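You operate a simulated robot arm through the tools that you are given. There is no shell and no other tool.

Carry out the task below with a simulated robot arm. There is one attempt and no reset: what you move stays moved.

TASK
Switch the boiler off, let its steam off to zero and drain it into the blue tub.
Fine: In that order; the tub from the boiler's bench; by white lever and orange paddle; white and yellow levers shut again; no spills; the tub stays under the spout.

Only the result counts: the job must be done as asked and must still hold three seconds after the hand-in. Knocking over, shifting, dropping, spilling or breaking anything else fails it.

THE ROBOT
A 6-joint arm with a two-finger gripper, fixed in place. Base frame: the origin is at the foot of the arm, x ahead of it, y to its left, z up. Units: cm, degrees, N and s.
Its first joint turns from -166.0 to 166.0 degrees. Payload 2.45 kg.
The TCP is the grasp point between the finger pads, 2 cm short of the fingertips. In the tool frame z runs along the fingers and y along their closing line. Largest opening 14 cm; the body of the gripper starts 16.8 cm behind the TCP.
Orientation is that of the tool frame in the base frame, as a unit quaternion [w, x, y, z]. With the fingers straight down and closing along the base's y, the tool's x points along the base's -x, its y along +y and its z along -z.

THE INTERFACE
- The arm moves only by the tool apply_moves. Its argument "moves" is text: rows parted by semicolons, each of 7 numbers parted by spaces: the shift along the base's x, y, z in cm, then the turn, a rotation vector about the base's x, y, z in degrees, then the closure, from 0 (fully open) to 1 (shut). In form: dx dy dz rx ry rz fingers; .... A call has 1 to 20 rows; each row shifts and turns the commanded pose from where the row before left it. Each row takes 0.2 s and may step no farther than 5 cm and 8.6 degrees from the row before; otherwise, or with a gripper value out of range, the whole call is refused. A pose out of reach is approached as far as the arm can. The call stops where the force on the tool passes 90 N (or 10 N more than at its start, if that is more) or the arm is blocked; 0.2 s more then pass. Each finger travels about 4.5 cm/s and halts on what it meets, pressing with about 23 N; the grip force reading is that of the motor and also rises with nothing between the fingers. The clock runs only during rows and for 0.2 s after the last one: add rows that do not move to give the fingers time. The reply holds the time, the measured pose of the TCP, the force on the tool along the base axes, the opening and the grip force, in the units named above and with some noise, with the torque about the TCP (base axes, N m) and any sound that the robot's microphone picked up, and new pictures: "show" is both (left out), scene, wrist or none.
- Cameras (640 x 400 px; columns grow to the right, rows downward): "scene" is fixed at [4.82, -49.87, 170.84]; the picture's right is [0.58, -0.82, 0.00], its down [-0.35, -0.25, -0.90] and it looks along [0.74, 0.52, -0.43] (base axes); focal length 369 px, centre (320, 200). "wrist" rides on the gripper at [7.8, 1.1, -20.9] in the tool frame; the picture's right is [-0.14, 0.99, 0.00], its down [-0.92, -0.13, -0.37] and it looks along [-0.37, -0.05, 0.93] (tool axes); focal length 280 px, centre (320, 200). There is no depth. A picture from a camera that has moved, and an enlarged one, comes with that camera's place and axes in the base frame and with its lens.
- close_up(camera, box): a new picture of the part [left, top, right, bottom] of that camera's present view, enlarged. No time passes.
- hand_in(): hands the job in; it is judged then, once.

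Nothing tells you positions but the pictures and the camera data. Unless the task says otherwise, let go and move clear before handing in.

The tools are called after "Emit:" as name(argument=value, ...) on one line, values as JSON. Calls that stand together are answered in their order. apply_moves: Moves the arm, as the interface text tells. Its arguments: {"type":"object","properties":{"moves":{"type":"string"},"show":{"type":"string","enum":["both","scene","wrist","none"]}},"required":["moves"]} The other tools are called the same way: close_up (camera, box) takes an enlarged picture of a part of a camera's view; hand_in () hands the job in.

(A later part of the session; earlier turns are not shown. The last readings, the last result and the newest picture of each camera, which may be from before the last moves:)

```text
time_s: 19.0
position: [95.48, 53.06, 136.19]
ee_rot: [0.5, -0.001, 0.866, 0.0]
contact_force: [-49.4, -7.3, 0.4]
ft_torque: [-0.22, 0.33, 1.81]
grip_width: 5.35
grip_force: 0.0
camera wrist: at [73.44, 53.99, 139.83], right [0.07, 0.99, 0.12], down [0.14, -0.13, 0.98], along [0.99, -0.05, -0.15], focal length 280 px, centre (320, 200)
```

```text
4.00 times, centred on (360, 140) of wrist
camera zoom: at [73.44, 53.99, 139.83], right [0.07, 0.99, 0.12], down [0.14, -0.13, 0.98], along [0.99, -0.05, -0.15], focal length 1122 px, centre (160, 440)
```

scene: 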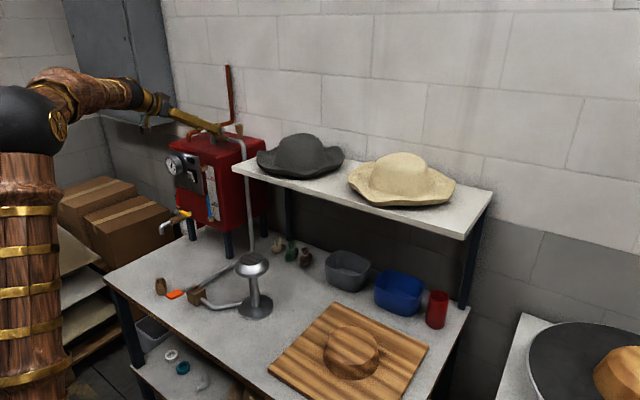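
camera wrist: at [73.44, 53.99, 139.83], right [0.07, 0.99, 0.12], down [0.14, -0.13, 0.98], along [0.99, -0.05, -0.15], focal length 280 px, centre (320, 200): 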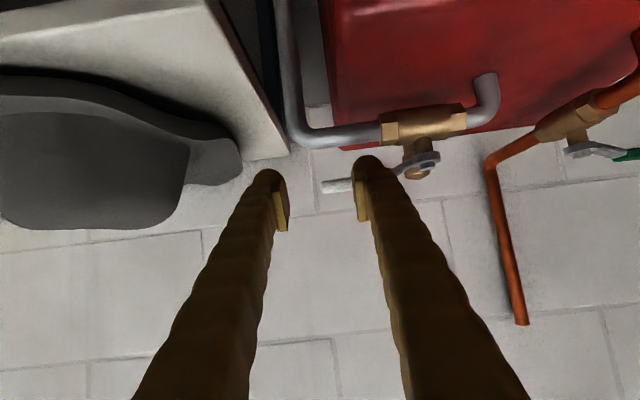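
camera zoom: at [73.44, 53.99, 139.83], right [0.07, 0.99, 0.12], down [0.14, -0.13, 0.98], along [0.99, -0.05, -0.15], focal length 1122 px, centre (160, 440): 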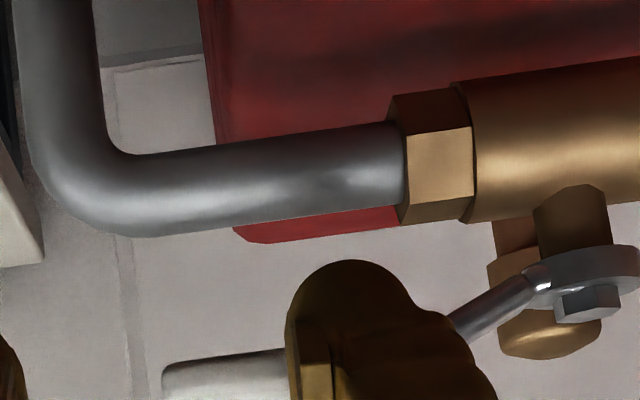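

The white valve is open and against its stop. I'll back off, return the tool to pointing down, and go above the orange paddle with closed fingers.

Emit:
apply_moves(moves="-3 0 0 0 0 0 0.6;-4.5 0 1 0 0 0 0.6;-4.5 0 1 0 0 0 0.6;-4.5 0 0 0 0 0 0.8;-4 0 -2 0 7.5 0 1;-3 -1 -3.5 0 7.5 0 1;-3 -1 -3.5 0 7.5 0 1;-3 -1 -3.5 0 7.5 0 1;-3 -1 -3.5 0 7.5 0 1;-2.5 -1 -3.5 0 7.5 0 1;-2 -1 -3.5 0 7.5 0 1;-0.5 -0.3 -3.5 0 7.5 0 1;0 0 -4 0 0 0 1;0 0 -4 0 0 0 1;0 0 0 0 0 0 1")

Emit:
close_up(camera="scene", box=[156, 90, 268, 160])

```text
time_s: 22.2
position: [58.03, 46.46, 103.32]
ee_rot: [0.0, -0.001, 1.0, 0.001]
contact_force: [-0.3, 0.3, -1.1]
ft_torque: [0.01, -0.01, -0.01]
grip_width: 0.0
grip_force: 23.3
camera wrist: at [50.29, 47.44, 124.32], right [0.14, 0.99, 0.0], down [0.92, -0.13, 0.37], along [0.36, -0.05, -0.93], focal length 280 px, centre (320, 200)
```

scene: 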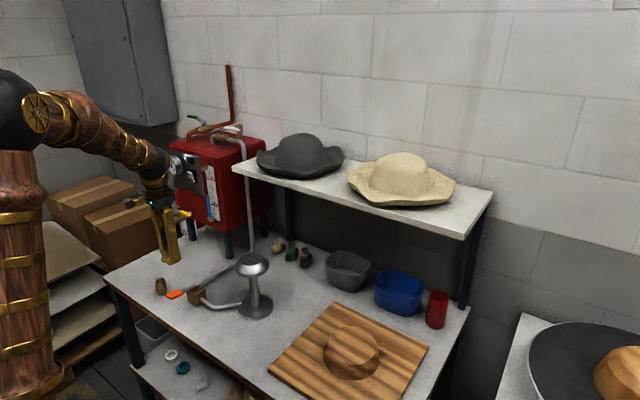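
wrist: 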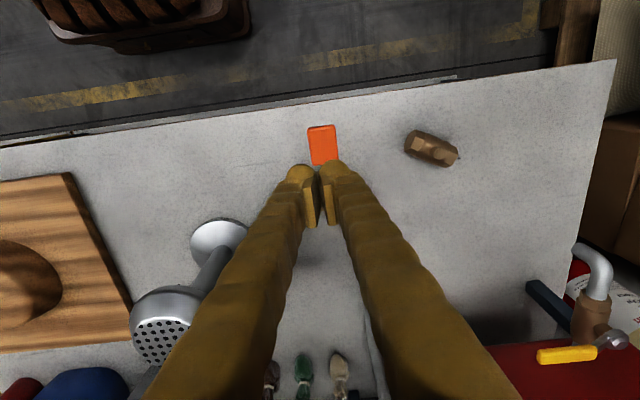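

```text
5.71 times, centred on (212, 125) of scene
camera zoom: at [4.82, -49.87, 170.84], right [0.58, -0.82, 0.0], down [-0.35, -0.25, -0.9], along [0.74, 0.52, -0.43], focal length 2106 px, centre (937, 629)
```

zoom: 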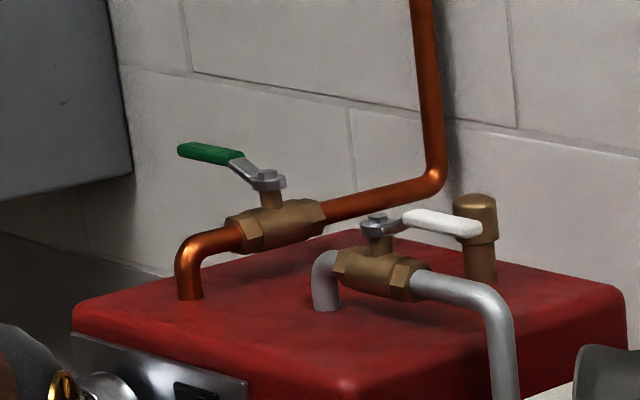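

The white handle is now in line with its pipe. I'll lower onto the paddle and press it.

Emit:
apply_moves(moves="-0.9 0.3 -3 0 0 0 1;0 0 -4 0 0 0 1;0 0 -3 0 0 0 1;0 0 -1 0 0 0 1", show="wrist")

Emit:
close_up(camera="scene", box=[130, 240, 242, 310])

Emit:
close_up(camera="scene", box=[130, 140, 242, 210])

```text
time_s: 23.2
position: [57.37, 46.73, 92.67]
ee_rot: [-0.001, -0.001, 1.0, 0.001]
contact_force: [0.1, -0.4, 0.6]
ft_torque: [0.0, 0.02, 0.01]
grip_width: 0.0
grip_force: 23.1
camera wrist: at [49.61, 47.79, 113.56], right [0.14, 0.99, 0.0], down [0.92, -0.13, 0.37], along [0.37, -0.05, -0.93], focal length 280 px, centre (320, 200)
```

wrist: 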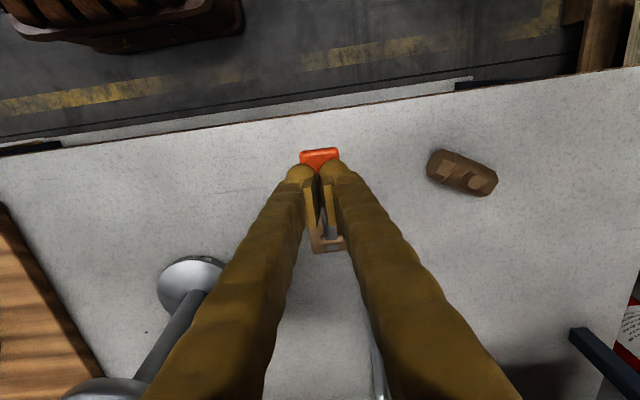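

```text
5.71 times, centred on (186, 275) of scene
camera zoom: at [4.82, -49.87, 170.84], right [0.58, -0.82, 0.0], down [-0.35, -0.25, -0.9], along [0.74, 0.52, -0.43], focal length 2106 px, centre (1086, -229)
```

zoom: 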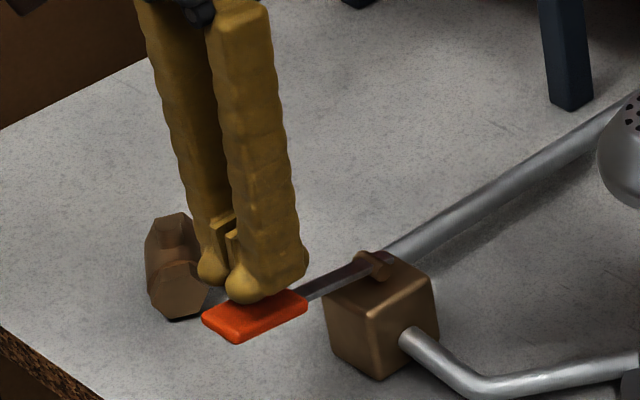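

```text
5.71 times, centred on (186, 175) of scene
camera zoom: at [4.82, -49.87, 170.84], right [0.58, -0.82, 0.0], down [-0.35, -0.25, -0.9], along [0.74, 0.52, -0.43], focal length 2106 px, centre (1086, 343)
```

zoom: 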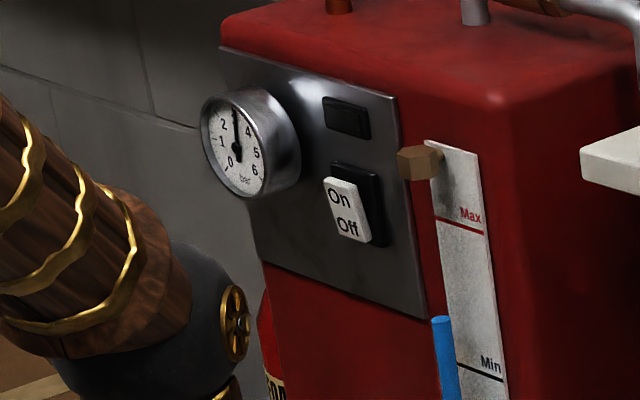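

The gauge stays visible, still at 3 bar. I'll press the paddle down in small steps.

Emit:
apply_moves(moves="0 0 -0.5 0 0 0 1;0 0 -0.5 0 0 0 1;0 0 -0.5 0 0 0 1;0 0 -0.5 0 0 0 1", show="scene")

Emit:
close_up(camera="scene", box=[130, 240, 242, 310])

Emit:
close_up(camera="scene", box=[150, 145, 198, 175])

```text
time_s: 24.2
position: [57.19, 46.99, 90.54]
ee_rot: [-0.001, 0.0, 1.0, 0.0]
contact_force: [0.5, -0.1, 0.9]
ft_torque: [-0.03, 0.0, -0.01]
grip_width: 0.61
grip_force: 29.3
```

scene: 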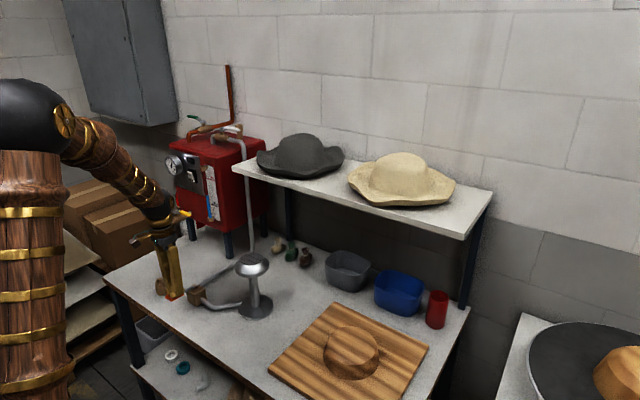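

```text
5.71 times, centred on (186, 275) of scene
camera zoom: at [4.82, -49.87, 170.84], right [0.58, -0.82, 0.0], down [-0.35, -0.25, -0.9], along [0.74, 0.52, -0.43], focal length 2106 px, centre (1086, -229)
```

zoom: 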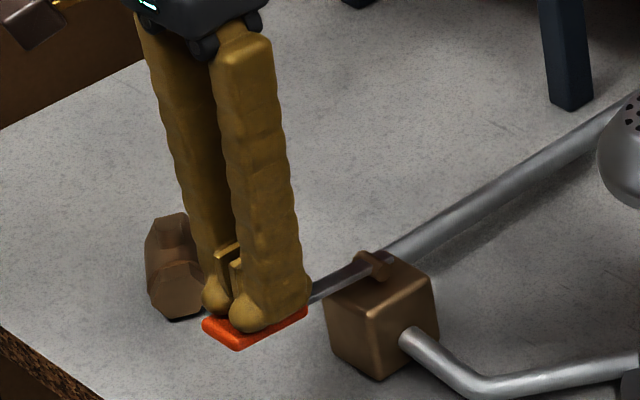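

```text
13.33 times, centred on (174, 160) of scene
camera zoom: at [4.82, -49.87, 170.84], right [0.58, -0.82, 0.0], down [-0.35, -0.25, -0.9], along [0.74, 0.52, -0.43], focal length 4915 px, centre (2267, 733)
```

zoom: 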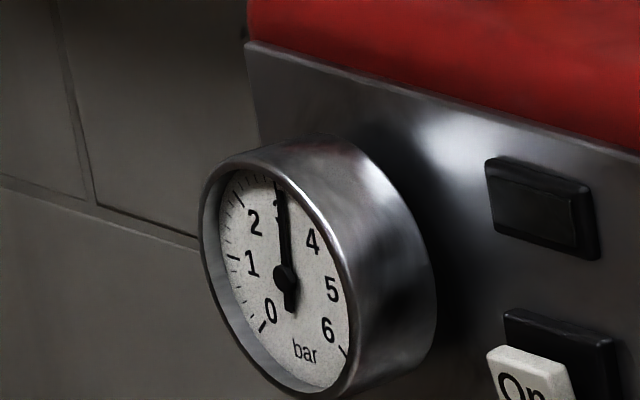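

Emit:
apply_moves(moves="0 0 -0.5 0 0 0 1;0 0 -0.5 0 0 0 1;0 0 0 0 0 0 1", show="scene")

Emit:
close_up(camera="scene", box=[130, 240, 242, 310])

Emit:
close_up(camera="scene", box=[150, 145, 198, 175])

```text
time_s: 25.0
position: [57.25, 46.79, 89.71]
ee_rot: [0.0, -0.001, 1.0, 0.001]
contact_force: [0.0, 0.4, 2.1]
ft_torque: [-0.01, -0.03, -0.02]
grip_width: 0.59
grip_force: 29.1
```

scene: 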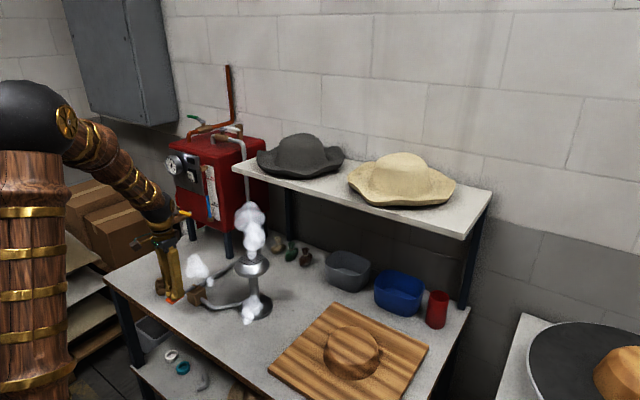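

```text
5.71 times, centred on (186, 275) of scene
camera zoom: at [4.82, -49.87, 170.84], right [0.58, -0.82, 0.0], down [-0.35, -0.25, -0.9], along [0.74, 0.52, -0.43], focal length 2106 px, centre (1086, -229)
```

zoom: 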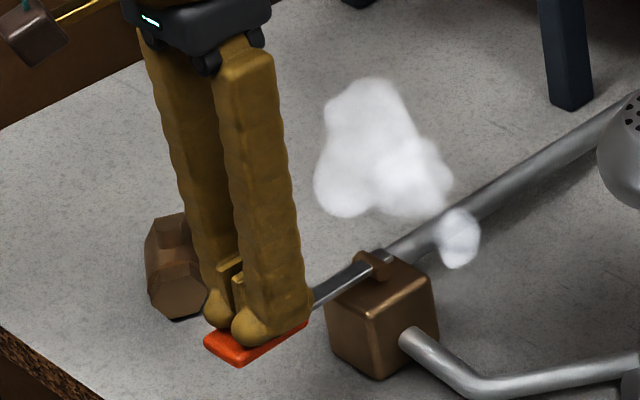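

```text
13.33 times, centred on (174, 160) of scene
camera zoom: at [4.82, -49.87, 170.84], right [0.58, -0.82, 0.0], down [-0.35, -0.25, -0.9], along [0.74, 0.52, -0.43], focal length 4915 px, centre (2267, 733)
```

zoom: 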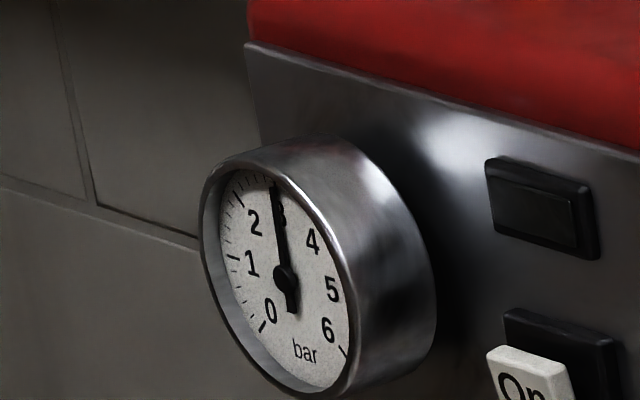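

Steam is flowing and the gauge is starting to fall. I'll hold the paddle, pressing slightly further, and watch the gauge.

Emit:
apply_moves(moves="0 0 -0.3 0 0 0 1;0 0 -0.3 0 0 0 1;0 0 0 0 0 0 1;0 0 0 0 0 0 1;0 0 0 0 0 0 1;0 0 0 0 0 0 1;0 0 0 0 0 0 1;0 0 0 0 0 0 1;0 0 0 0 0 0 1;0 0 0 0 0 0 1;0 0 0 0 0 0 1;0 0 0 0 0 0 1;0 0 0 0 0 0 1;0 0 0 0 0 0 1;0 0 0 0 0 0 1;0 0 0 0 0 0 1;0 0 0 0 0 0 1;0 0 0 0 0 0 1;0 0 0 0 0 0 1;0 0 0 0 0 0 1", show="scene")

Emit:
close_up(camera="scene", box=[150, 145, 198, 175])

```text
time_s: 29.2
position: [57.15, 46.85, 88.96]
ee_rot: [0.0, -0.001, 1.0, 0.001]
contact_force: [-0.9, -0.6, 1.5]
ft_torque: [0.0, -0.05, 0.02]
grip_width: 0.6
grip_force: 29.6
```

scene: 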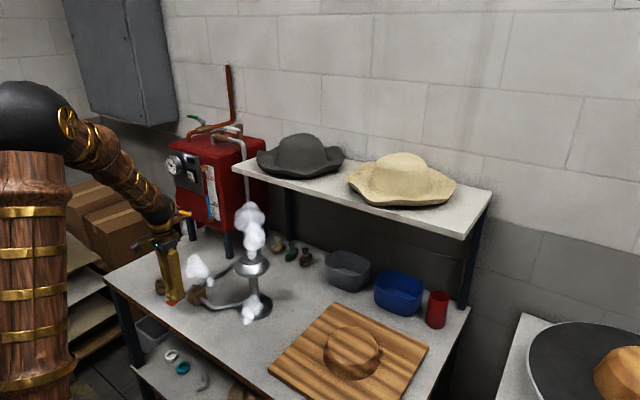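

```text
13.33 times, centred on (174, 160) of scene
camera zoom: at [4.82, -49.87, 170.84], right [0.58, -0.82, 0.0], down [-0.35, -0.25, -0.9], along [0.74, 0.52, -0.43], focal length 4915 px, centre (2267, 733)
```

zoom: 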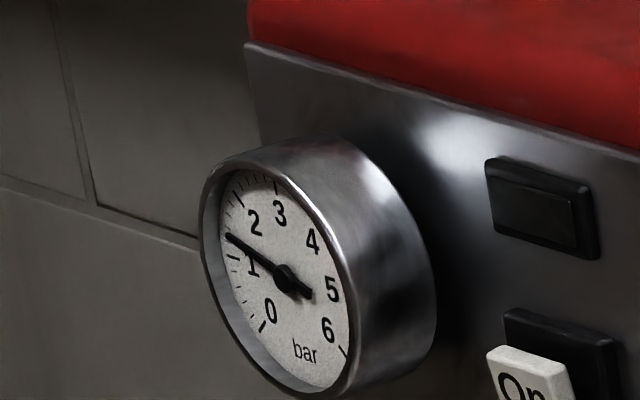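

Emit:
apply_moves(moves="0 0 0 0 0 0 1;0 0 0 0 0 0 1;0 0 0 0 0 0 1;0 0 0 0 0 0 1;0 0 0 0 0 0 1;0 0 0 0 0 0 1;0 0 0 0 0 0 1;0 0 0 0 0 0 1;0 0 0 0 0 0 1;0 0 0 0 0 0 1;0 0 0 0 0 0 1;0 0 0 0 0 0 1;0 0 0 0 0 0 1;0 0 0 0 0 0 1;0 0 0 0 0 0 1;0 0 0 0 0 0 1;0 0 0 0 0 0 1;0 0 0 0 0 0 1;0 0 0 0 0 0 1;0 0 0 0 0 0 1", show="scene")

Emit:
close_up(camera="scene", box=[150, 145, 198, 175])

```text
time_s: 33.4
position: [57.26, 46.91, 89.02]
ee_rot: [0.0, -0.001, 1.0, 0.001]
contact_force: [-0.5, 0.1, 3.1]
ft_torque: [0.0, -0.02, -0.04]
grip_width: 0.58
grip_force: 28.8
```

scene: 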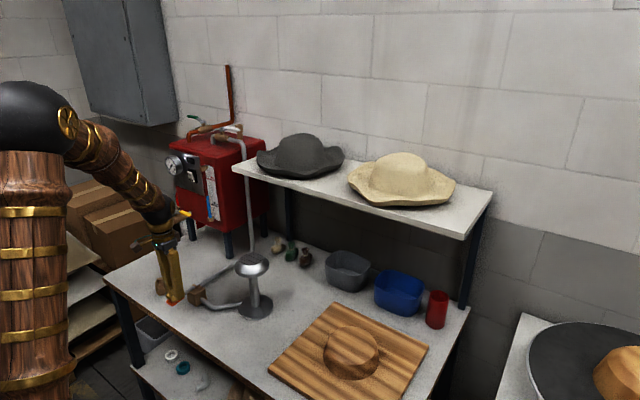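

```text
13.33 times, centred on (174, 160) of scene
camera zoom: at [4.82, -49.87, 170.84], right [0.58, -0.82, 0.0], down [-0.35, -0.25, -0.9], along [0.74, 0.52, -0.43], focal length 4915 px, centre (2267, 733)
```

zoom: 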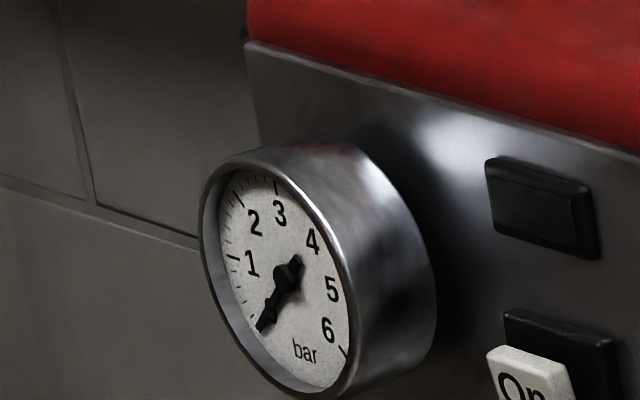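

The gauge is at zero and the steam has stopped. I'll hold a moment longer, release the paddle, then move up and across to view the blue tub under the shelf.

Emit:
apply_moves(moves="0 0 0 0 0 0 1;0 0 0 0 0 0 1;0 0 0 0 0 0 1;0 0 0 0 0 0 1;0 0 0 0 0 0 1;0 0 4 0 0 0 1;0 0 5 0 0 0 1;0 0 5 0 0 0 1;0 0 5 0 0 0 1;0 0 5 0 0 0 1;0 0 5 0 0 0 1;0 0 5 0 0 0 1;0 -4 0 0 0 0 0.8;0 -5 0 0 0 0 0.6;0 -5 0 0 0 0 0.6;0 -5 0 0 0 0 0.6;0 -5 0 0 0 0 0.6;0 -5 0 0 0 0 0.6;0 -5 0 0 0 0 0.6;0 -5 0 0 0 0 0.6", show="scene")

Emit:
close_up(camera="scene", box=[150, 145, 198, 175])

Emit:
close_up(camera="scene", box=[130, 240, 242, 310])

```text
time_s: 37.6
position: [57.14, 7.84, 122.96]
ee_rot: [0.0, -0.002, 1.0, 0.001]
contact_force: [-0.5, 0.1, -0.1]
ft_torque: [0.03, -0.01, 0.01]
grip_width: 5.6
grip_force: 0.0
```

scene: 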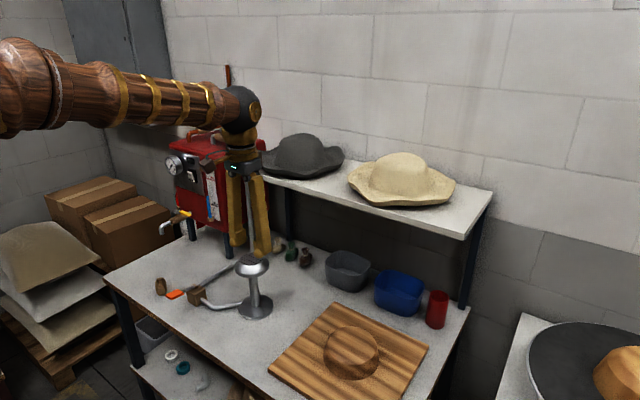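

```text
13.33 times, centred on (174, 160) of scene
camera zoom: at [4.82, -49.87, 170.84], right [0.58, -0.82, 0.0], down [-0.35, -0.25, -0.9], along [0.74, 0.52, -0.43], focal length 4915 px, centre (2267, 733)
```

zoom: 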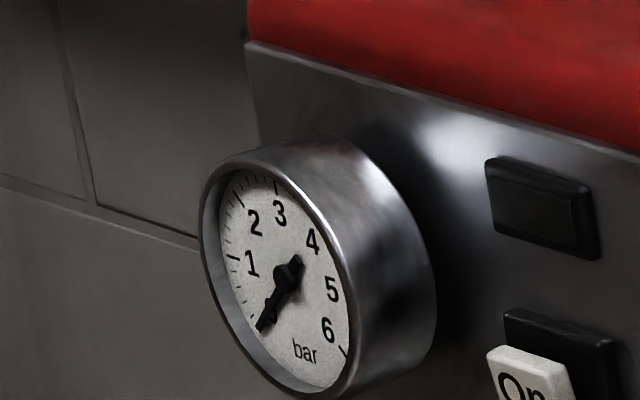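

```text
5.71 times, centred on (186, 275) of scene
camera zoom: at [4.82, -49.87, 170.84], right [0.58, -0.82, 0.0], down [-0.35, -0.25, -0.9], along [0.74, 0.52, -0.43], focal length 2106 px, centre (1086, -229)
```

zoom: 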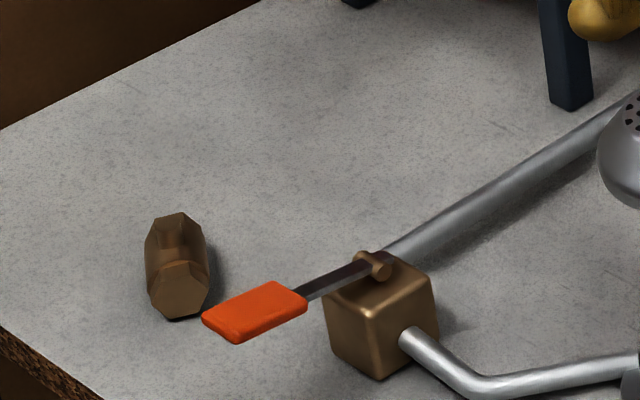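

The paddle has sprung back and the gauge holds at zero. Now I'll tilt the tool 45° forward and move to view the tub.

Emit:
apply_moves(moves="2 -2.5 0 0 -7.5 0 0.6;2 -2.5 0 0 -7.5 0 0.6;2 -2.5 0 0 -7.5 0 0.6;2 -2.5 0 0 -7.5 0 0.6;2 -2.5 -2 0 -7.5 0 0.6;2 -2.5 -4 0 -7.5 0 0.6;2 0 -4 0 0 0 0.6;0 0 0 0 0 0 0.6")

```text
refused: row 6 steps farther than a row can; nothing moved
```

Emit:
apply_moves(moves="2 -2.5 0 0 -7.5 0 0.6;2 -2.5 0 0 -7.5 0 0.6;2 -2.5 0 0 -7.5 0 0.6;2 -2.5 0 0 -7.5 0 0.6;2 -2.5 -2 0 -7.5 0 0.6;2 -2.5 -3 0 -7.5 0 0.6;2 0 -4 0 0 0 0.6;0 0 0 0 0 0 0.6")

Emit:
close_up(camera="wrist", box=[200, 0, 440, 150])

```text
time_s: 39.4
position: [71.49, -6.91, 113.9]
ee_rot: [0.382, -0.001, 0.924, 0.001]
contact_force: [0.1, 0.9, -0.9]
ft_torque: [-0.01, -0.01, 0.0]
grip_width: 5.58
grip_force: 0.1
camera wrist: at [51.2, -6.01, 123.15], right [0.1, 0.99, 0.1], down [0.39, -0.13, 0.91], along [0.92, -0.05, -0.4], focal length 280 px, centre (320, 200)
```

scene: 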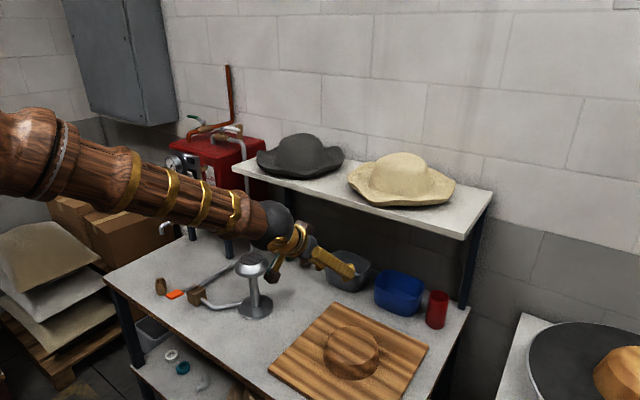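
wrist: 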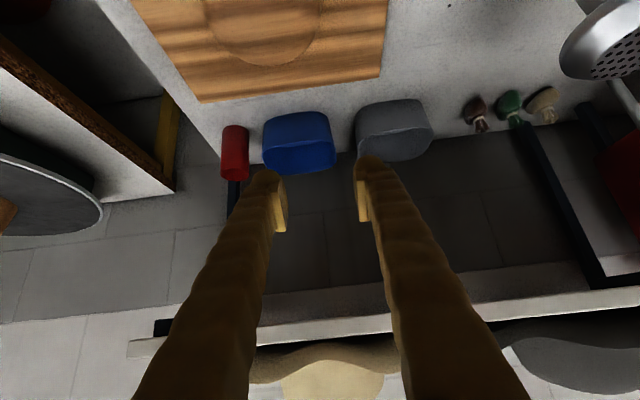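

```text
2.67 times, centred on (320, 75) of wrist
camera zoom: at [51.2, -6.01, 123.15], right [0.1, 0.99, 0.1], down [0.39, -0.13, 0.91], along [0.92, -0.05, -0.4], focal length 748 px, centre (320, 533)
```

zoom: 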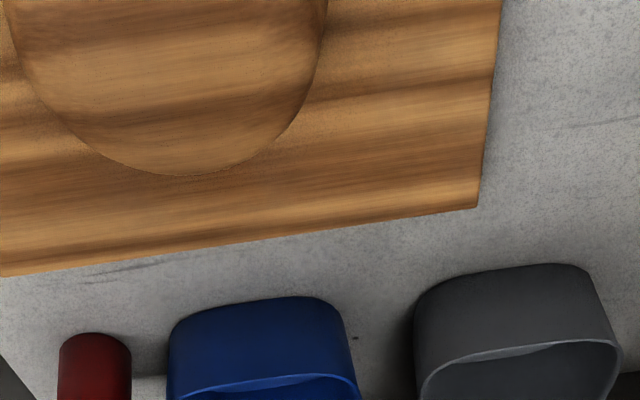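

Emit:
close_up(camera="wrist", box=[210, 90, 370, 190])

Emit:
close_up(camera="scene", box=[310, 230, 470, 330])

```text
4.00 times, centred on (290, 140) of wrist
camera zoom: at [51.2, -6.01, 123.15], right [0.1, 0.99, 0.1], down [0.39, -0.13, 0.91], along [0.92, -0.05, -0.4], focal length 1122 px, centre (440, 440)
```

zoom: 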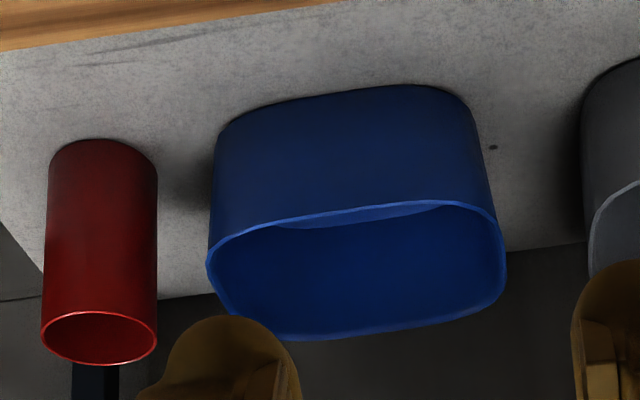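

```text
4.00 times, centred on (390, 280) of scene
camera zoom: at [4.82, -49.87, 170.84], right [0.58, -0.82, 0.0], down [-0.35, -0.25, -0.9], along [0.74, 0.52, -0.43], focal length 1475 px, centre (40, -120)
```

zoom: 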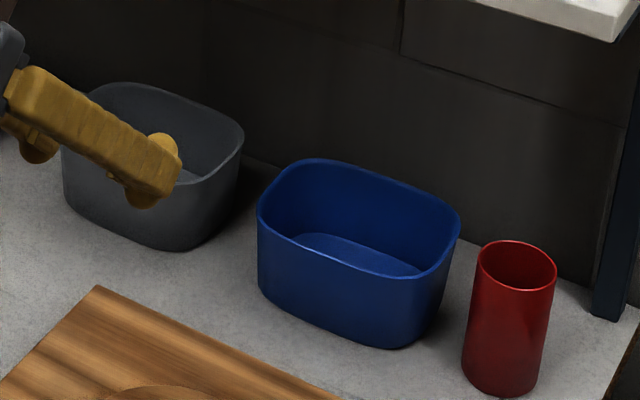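

The gauge is at zero and the paddle is released. From the new views I place the bench top at about z=80 and the tub rim at about z=89, spanning x 99–112 and y -21..-4. The gap to the grey tub is about 4.7 cm, so I'll approach the +y side wall at 45° under the shelf.

Emit:
apply_moves(moves="4 0.8 0 0 0 0 0.7;4.5 0.8 -0.3 0 0 0 0.7;3 0.5 -3 0 0 0 0.7;3 0.4 -3 0 0 0 0.7;3 0 -3 0 0 0 0.7;3 0 -3 0 0 0 0.7;3 0 -3 0 0 0 0.7;0 0 0 0 0 0 0.7")

Emit:
close_up(camera="wrist", box=[160, 50, 480, 250])

Emit:
close_up(camera="scene", box=[280, 200, 472, 320])

```text
time_s: 41.2
position: [94.87, -4.56, 98.79]
ee_rot: [0.383, -0.001, 0.924, 0.001]
contact_force: [0.6, -0.2, -0.5]
ft_torque: [0.01, 0.01, 0.01]
grip_width: 4.21
grip_force: 0.0
camera wrist: at [74.56, -3.55, 107.97], right [0.09, 0.99, 0.1], down [0.39, -0.13, 0.91], along [0.92, -0.05, -0.4], focal length 280 px, centre (320, 200)
```

scene: 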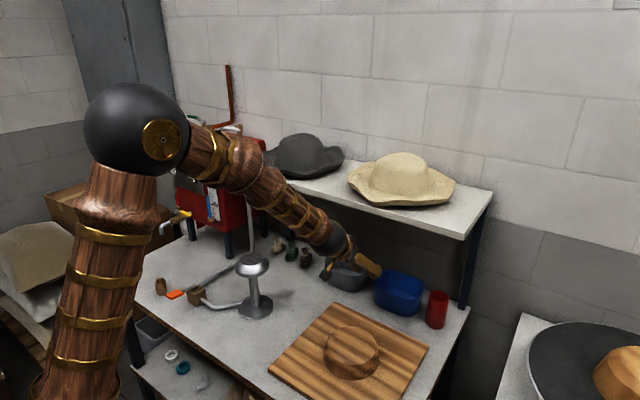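
wrist: 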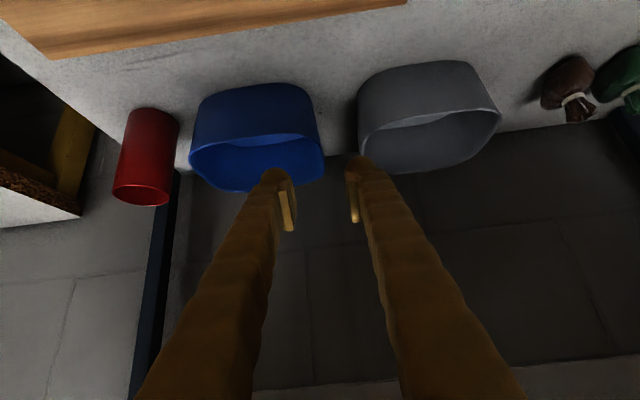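

```text
2.00 times, centred on (320, 150) of wrist
camera zoom: at [74.56, -3.55, 107.97], right [0.09, 0.99, 0.1], down [0.39, -0.13, 0.91], along [0.92, -0.05, -0.4], focal length 561 px, centre (320, 300)
```

zoom: 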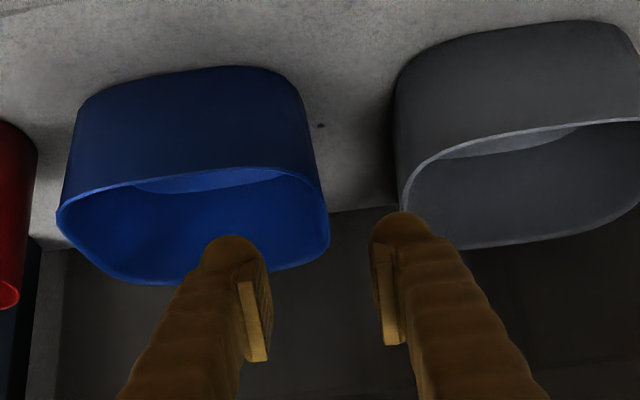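

```text
3.33 times, centred on (376, 260) of scene
camera zoom: at [4.82, -49.87, 170.84], right [0.58, -0.82, 0.0], down [-0.35, -0.25, -0.9], along [0.74, 0.52, -0.43], focal length 1229 px, centre (133, 0)
```

zoom: 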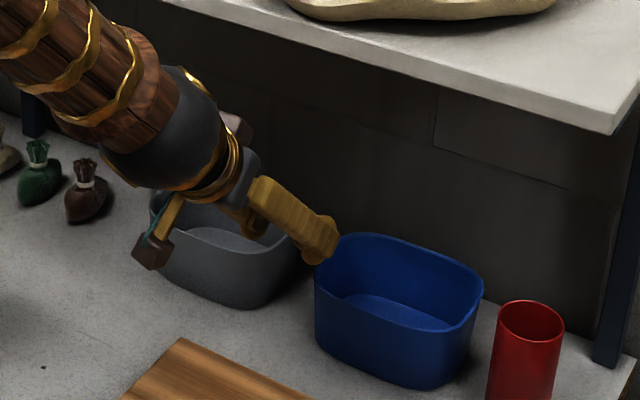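

The second view confirms the rim at about z=89.2 and the +y wall at about y=-4.3. I'll advance along the tool axis so the fingers straddle the wall.

Emit:
apply_moves(moves="3 0 -3 0 0 0 0.7;3 0 -3 0 0 0 0.7;2 0 -2 0 0 0 0.7;0 0 0 0 0 0 0.7")

Emit:
close_up(camera="wrist", box=[160, 50, 480, 250])

Emit:
close_up(camera="scene", box=[310, 230, 470, 330])

```text
time_s: 42.2
position: [102.87, -4.43, 90.75]
ee_rot: [0.382, -0.001, 0.924, 0.002]
contact_force: [0.7, 0.3, -0.1]
ft_torque: [-0.01, 0.03, -0.01]
grip_width: 4.19
grip_force: 0.1
camera wrist: at [82.58, -3.44, 100.06], right [0.09, 0.99, 0.1], down [0.39, -0.13, 0.91], along [0.92, -0.05, -0.4], focal length 280 px, centre (320, 200)
```

scene: 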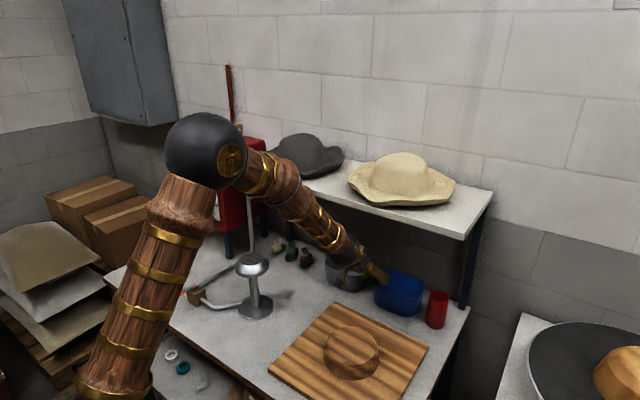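
wrist: 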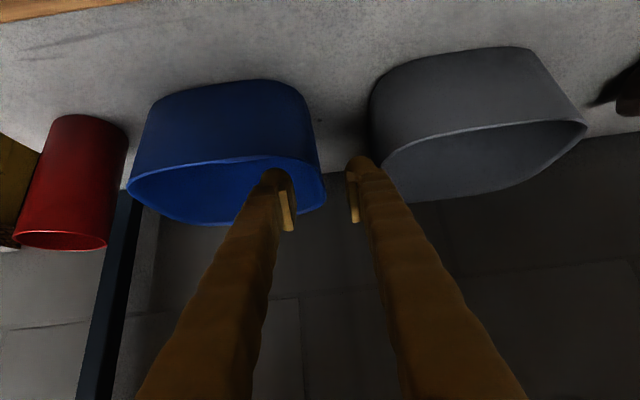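

```text
2.00 times, centred on (320, 150) of wrist
camera zoom: at [82.58, -3.44, 100.06], right [0.09, 0.99, 0.1], down [0.39, -0.13, 0.91], along [0.92, -0.05, -0.4], focal length 561 px, centre (320, 300)
```

zoom: 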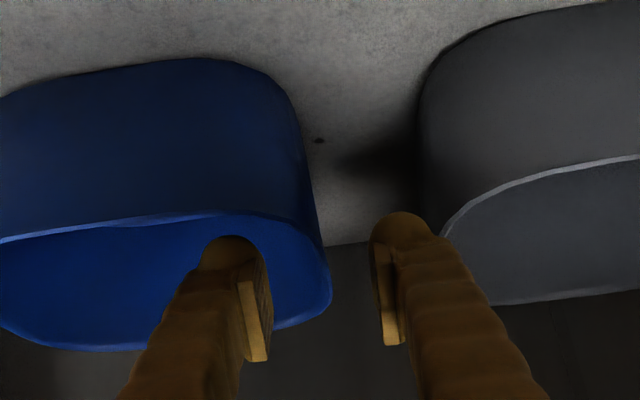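

```text
4.00 times, centred on (390, 280) of scene
camera zoom: at [4.82, -49.87, 170.84], right [0.58, -0.82, 0.0], down [-0.35, -0.25, -0.9], along [0.74, 0.52, -0.43], focal length 1475 px, centre (40, -120)
```

zoom: 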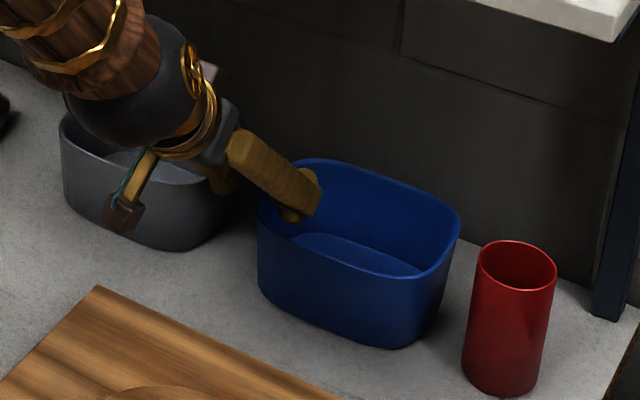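

Emit:
apply_moves(moves="1 -0.1 -1 0 0 0 0.7;1 -0.1 -1 0 0 0 0.7;1 0 -1 0 0 0 0.7;0.5 0 -0.5 0 0 0 0.7;0 0 0 0 0 0 0.7")

Emit:
close_up(camera="wrist", box=[160, 50, 480, 250])

Emit:
close_up(camera="scene", box=[310, 230, 470, 330])

```text
time_s: 43.4
position: [106.23, -4.73, 87.2]
ee_rot: [0.383, -0.001, 0.924, 0.001]
contact_force: [-0.3, 0.1, -0.4]
ft_torque: [0.04, 0.02, 0.03]
grip_width: 4.22
grip_force: 0.1
camera wrist: at [86.0, -3.74, 96.45], right [0.09, 0.99, 0.1], down [0.39, -0.13, 0.91], along [0.92, -0.05, -0.4], focal length 280 px, centre (320, 200)
```

scene: 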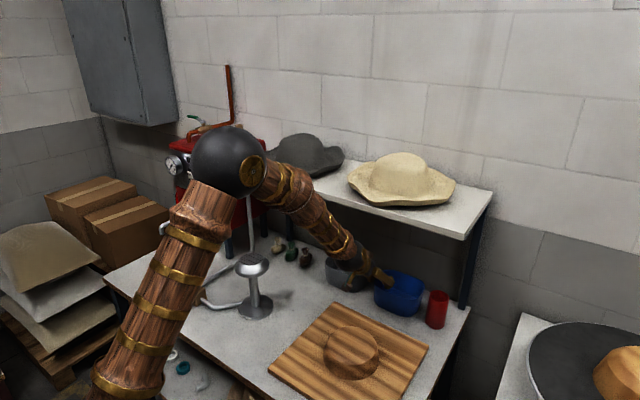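
wrist: 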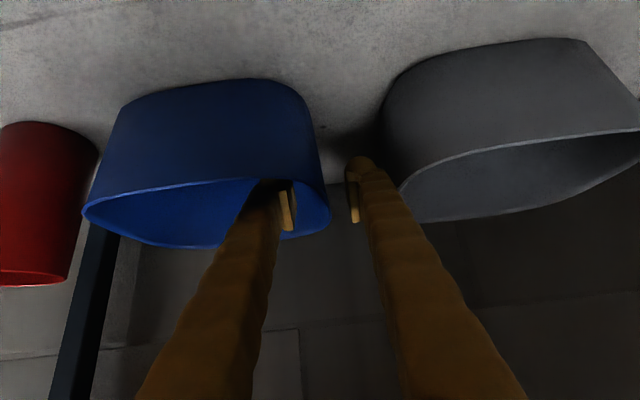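

```text
2.00 times, centred on (320, 150) of wrist
camera zoom: at [86.0, -3.74, 96.45], right [0.09, 0.99, 0.1], down [0.39, -0.13, 0.91], along [0.92, -0.05, -0.4], focal length 561 px, centre (320, 300)
```

zoom: 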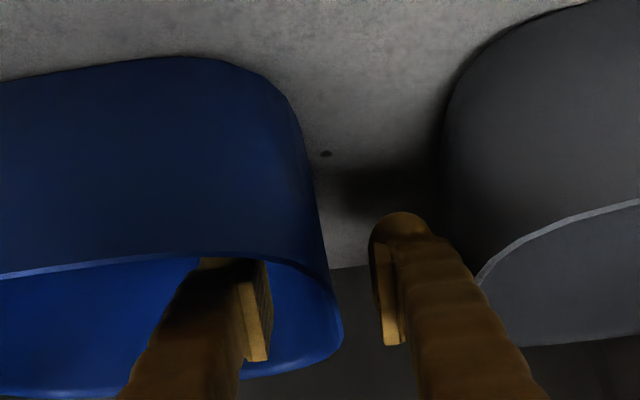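

```text
4.00 times, centred on (390, 280) of scene
camera zoom: at [4.82, -49.87, 170.84], right [0.58, -0.82, 0.0], down [-0.35, -0.25, -0.9], along [0.74, 0.52, -0.43], focal length 1475 px, centre (40, -120)
```

zoom: 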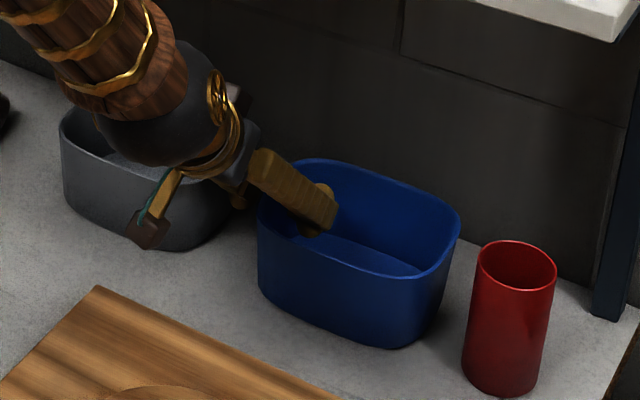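

The fingers straddle the wall cleanly. I'll close them on it.

Emit:
apply_moves(moves="0 0 0 0 0 0 0.85;0 0 0 0 0 0 1;0 0 0 0 0 0 1;0 0 0 0 0 0 1;0 0 0 0 0 0 1")

Emit:
close_up(camera="wrist", box=[160, 50, 480, 250])

```text
time_s: 44.6
position: [106.3, -4.71, 87.28]
ee_rot: [0.383, -0.002, 0.924, 0.001]
contact_force: [-1.6, 0.5, 1.5]
ft_torque: [-0.23, -0.02, -0.14]
grip_width: 0.62
grip_force: 22.7
camera wrist: at [85.98, -3.74, 96.46], right [0.09, 0.99, 0.1], down [0.39, -0.13, 0.91], along [0.92, -0.05, -0.4], focal length 280 px, centre (320, 200)
```

scene: 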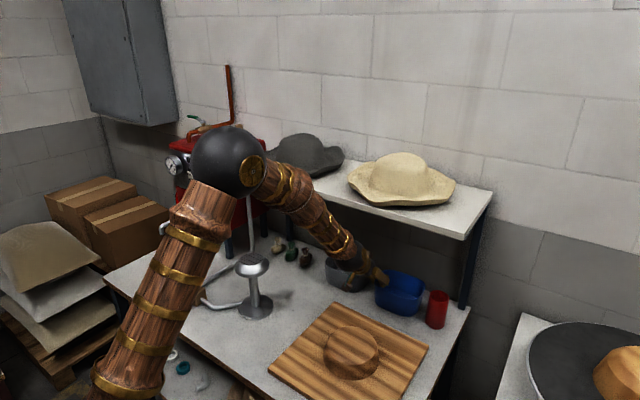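
wrist: 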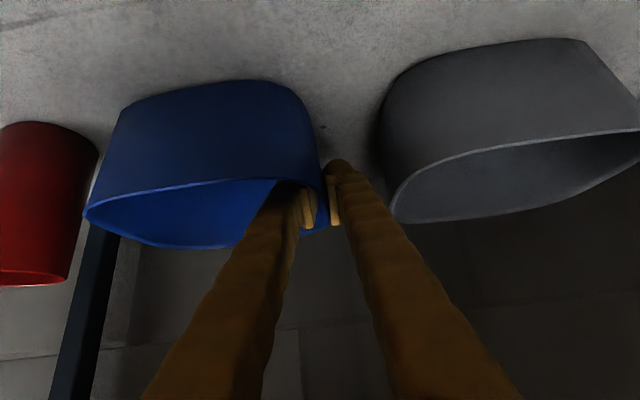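

```text
2.00 times, centred on (320, 150) of wrist
camera zoom: at [85.98, -3.74, 96.46], right [0.09, 0.99, 0.1], down [0.39, -0.13, 0.91], along [0.92, -0.05, -0.4], focal length 561 px, centre (320, 300)
```

zoom: 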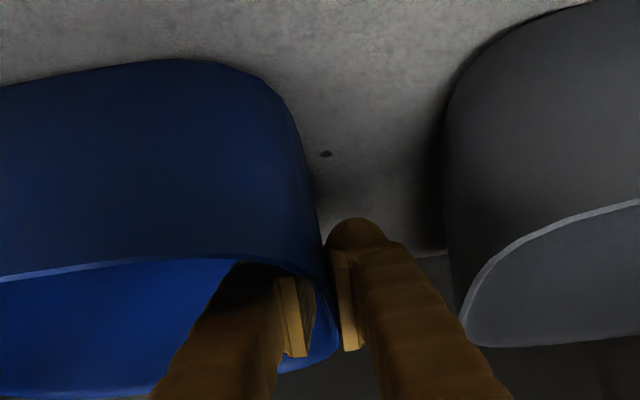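

The wall is gripped at 0.6 cm. I'll lift a little to check the hold.

Emit:
apply_moves(moves="0 0 0.7 0 0 0 1;0 0 0.8 0 0 0 1;0 0 1 0 0 0 1;0 0 1 0 0 0 1;0 0 0 0 0 0 1")

Emit:
close_up(camera="scene", box=[310, 230, 470, 330])

```text
time_s: 45.8
position: [106.3, -4.73, 90.58]
ee_rot: [0.382, -0.001, 0.924, 0.001]
contact_force: [-0.1, 0.0, -1.0]
ft_torque: [0.12, -0.02, 0.01]
grip_width: 0.59
grip_force: 22.6
camera wrist: at [86.07, -3.72, 99.88], right [0.09, 0.99, 0.1], down [0.39, -0.13, 0.91], along [0.92, -0.05, -0.4], focal length 280 px, centre (320, 200)
```

scene: 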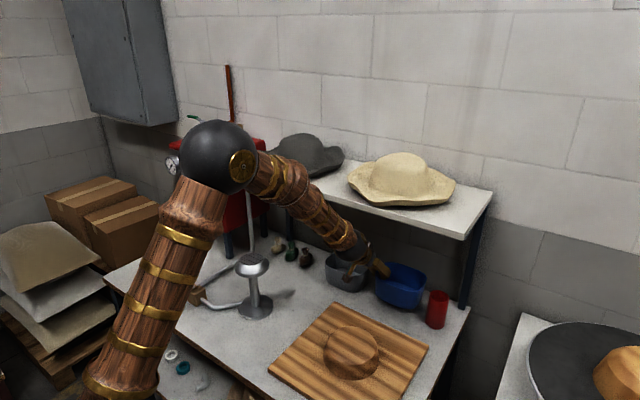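
wrist: 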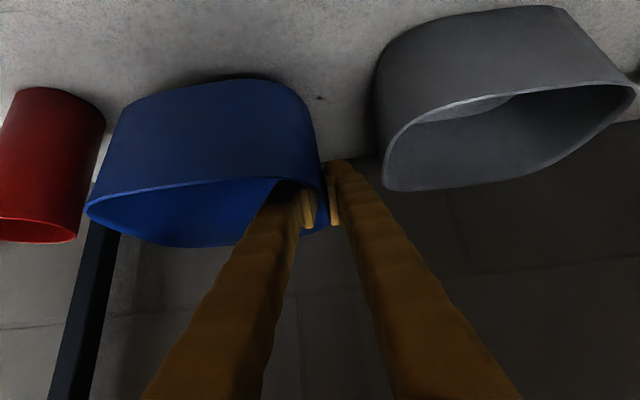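

```text
4.00 times, centred on (390, 280) of scene
camera zoom: at [4.82, -49.87, 170.84], right [0.58, -0.82, 0.0], down [-0.35, -0.25, -0.9], along [0.74, 0.52, -0.43], focal length 1475 px, centre (40, -120)
```

zoom: 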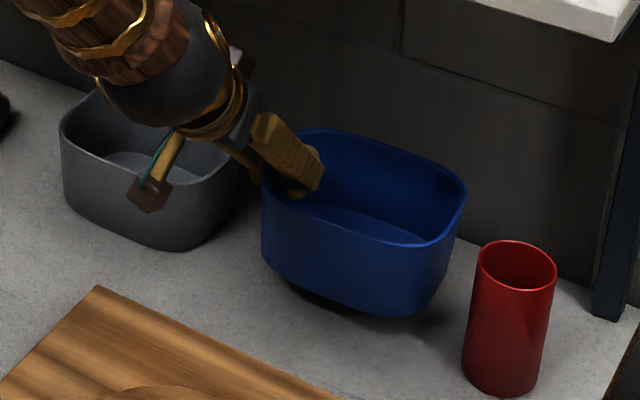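

The tub lifts level and is very light. I'll draw it out from under the shelf and raise it high enough to clear the steamer head, whose top is at about z=101.

Emit:
apply_moves(moves="0 0 1 0 0 0 1;-3 0 1 0 0 0 1;-3 0 1 0 0 0 1;-4 0 2 0 0 0 1;-4 0 2.5 0 0 0 1;-4 0 2.5 0 0 0 1;-4 0 2.5 0 0 0 1;-3 0 3.5 0 0 0 1;-2 0 4 0 0 0 1;0 0 4 0 0 0 1;0 0 2 0 0 0 1;0 0 0 0 0 0 1")

```text
time_s: 48.4
position: [79.33, -4.87, 116.48]
ee_rot: [0.383, -0.001, 0.924, 0.001]
contact_force: [-0.4, 0.1, -1.6]
ft_torque: [0.11, 0.02, -0.01]
grip_width: 0.6
grip_force: 22.4
camera wrist: at [59.05, -3.86, 125.89], right [0.09, 0.99, 0.1], down [0.39, -0.13, 0.91], along [0.92, -0.05, -0.4], focal length 280 px, centre (320, 200)
```

scene: 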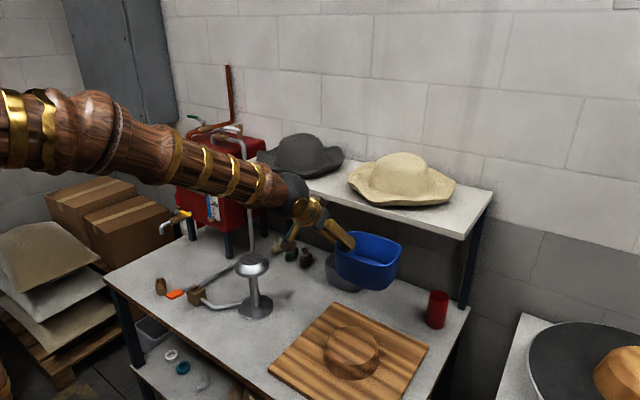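
wrist: 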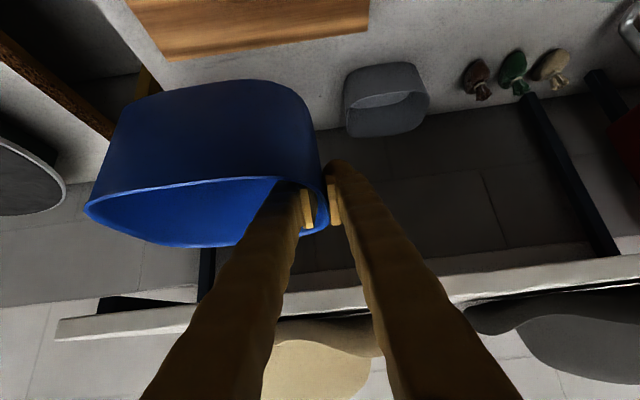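

Now I'll swing the tub over to the boiler side at this height.

Emit:
apply_moves(moves="-0.7 3 0 0 0 0 1;-0.8 4.5 0 0 0 0 1;-0.8 4.5 0 0 0 0 1;-0.8 4.5 0 0 0 0 1;-0.8 4.5 0 0 0 0 1;-0.8 4.5 0 0 0 0 1;-0.8 4.5 0 0 0 0 1;-0.8 4.5 0 0 0 0 1;-0.8 4.5 0 0 0 0 1;-0.8 4.5 0 0 0 0 1;-0.8 4.5 0 0 0 0 1;-0.8 4.5 0 0 0 0 1;-0.8 4.5 0 0 0 0 1;-0.8 4.5 0 0 0 0 1;-0.8 4.5 0 0 0 0 1;-0.8 4.5 0 0 0 0 1;-0.8 4.5 0 0 0 0 1;0 4.5 0 0 0 0 1;0 4.5 0 0 0 0 1;0 2 0 0 0 0 1")

```text
time_s: 52.6
position: [65.66, 81.42, 116.79]
ee_rot: [0.381, -0.001, 0.924, 0.001]
contact_force: [-0.7, -0.6, -1.0]
ft_torque: [0.16, 0.03, 0.02]
grip_width: 0.62
grip_force: 23.5
camera wrist: at [45.44, 82.4, 125.96], right [0.09, 0.99, 0.1], down [0.39, -0.13, 0.91], along [0.92, -0.05, -0.4], focal length 280 px, centre (320, 200)
```

scene: 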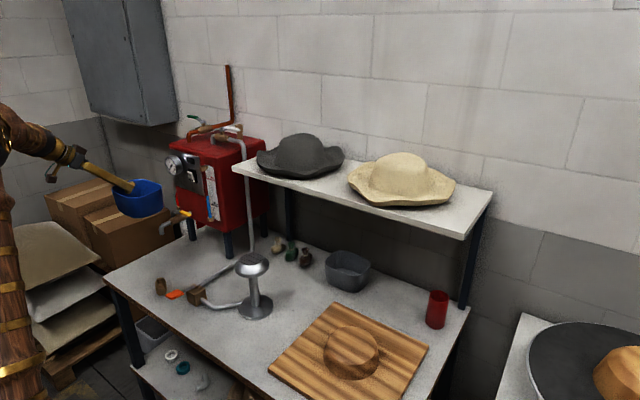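
wrist: 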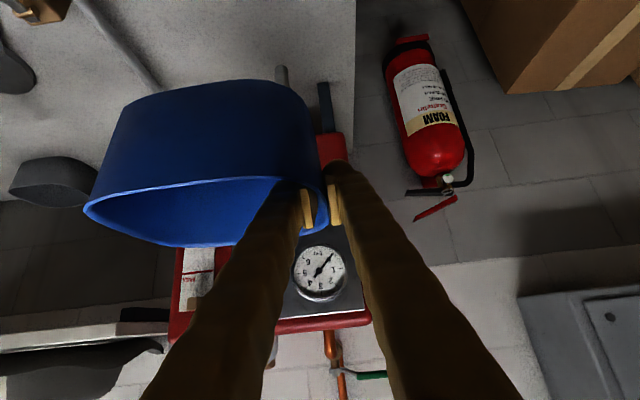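

The spout tip is confirmed at about (74, 77.3, 93.3) and the bench's left end at y≈90. I'll lower the tub in front of the spout, keeping clear of the loose brass fitting.

Emit:
apply_moves(moves="-1.5 2 0 0 0 0 1;-1.2 2 0 0 0 0 1;0 0 -4 0 0 0 1;0 0 -4.5 0 0 0 1;0 0 -4.5 0 0 0 1;0 0 -4.5 0 0 0 1;0 0 -4.5 0 0 0 1;0 0 0 0 0 0 1")

Emit:
close_up(camera="scene", box=[90, 190, 250, 290])

```text
time_s: 54.4
position: [63.09, 85.41, 94.77]
ee_rot: [0.382, -0.001, 0.924, 0.001]
contact_force: [-0.2, -0.1, -1.6]
ft_torque: [0.12, 0.01, -0.02]
grip_width: 0.62
grip_force: 23.0
camera wrist: at [42.74, 86.42, 103.98], right [0.09, 0.99, 0.1], down [0.39, -0.13, 0.91], along [0.92, -0.05, -0.4], focal length 280 px, centre (320, 200)
```

scene: 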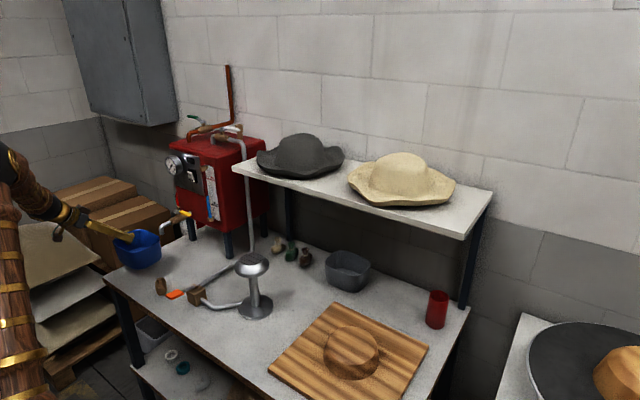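
wrist: 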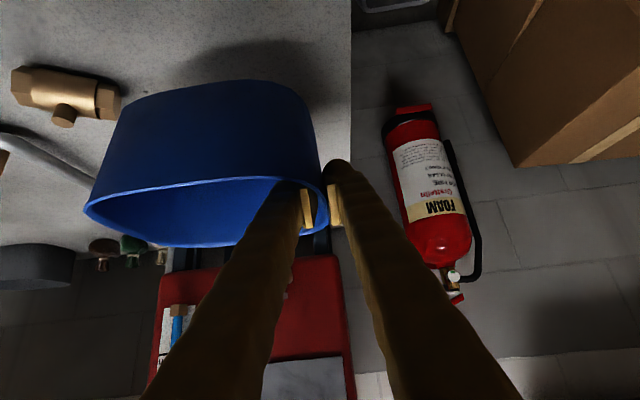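

```text
4.00 times, centred on (170, 240) of scene
camera zoom: at [4.82, -49.87, 170.84], right [0.58, -0.82, 0.0], down [-0.35, -0.25, -0.9], along [0.74, 0.52, -0.43], focal length 1475 px, centre (920, 40)
```

zoom: 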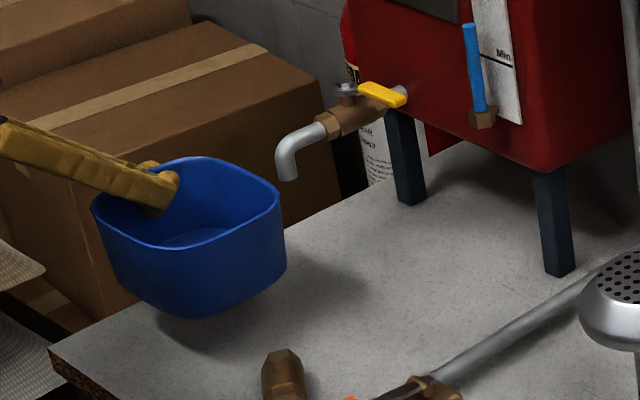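

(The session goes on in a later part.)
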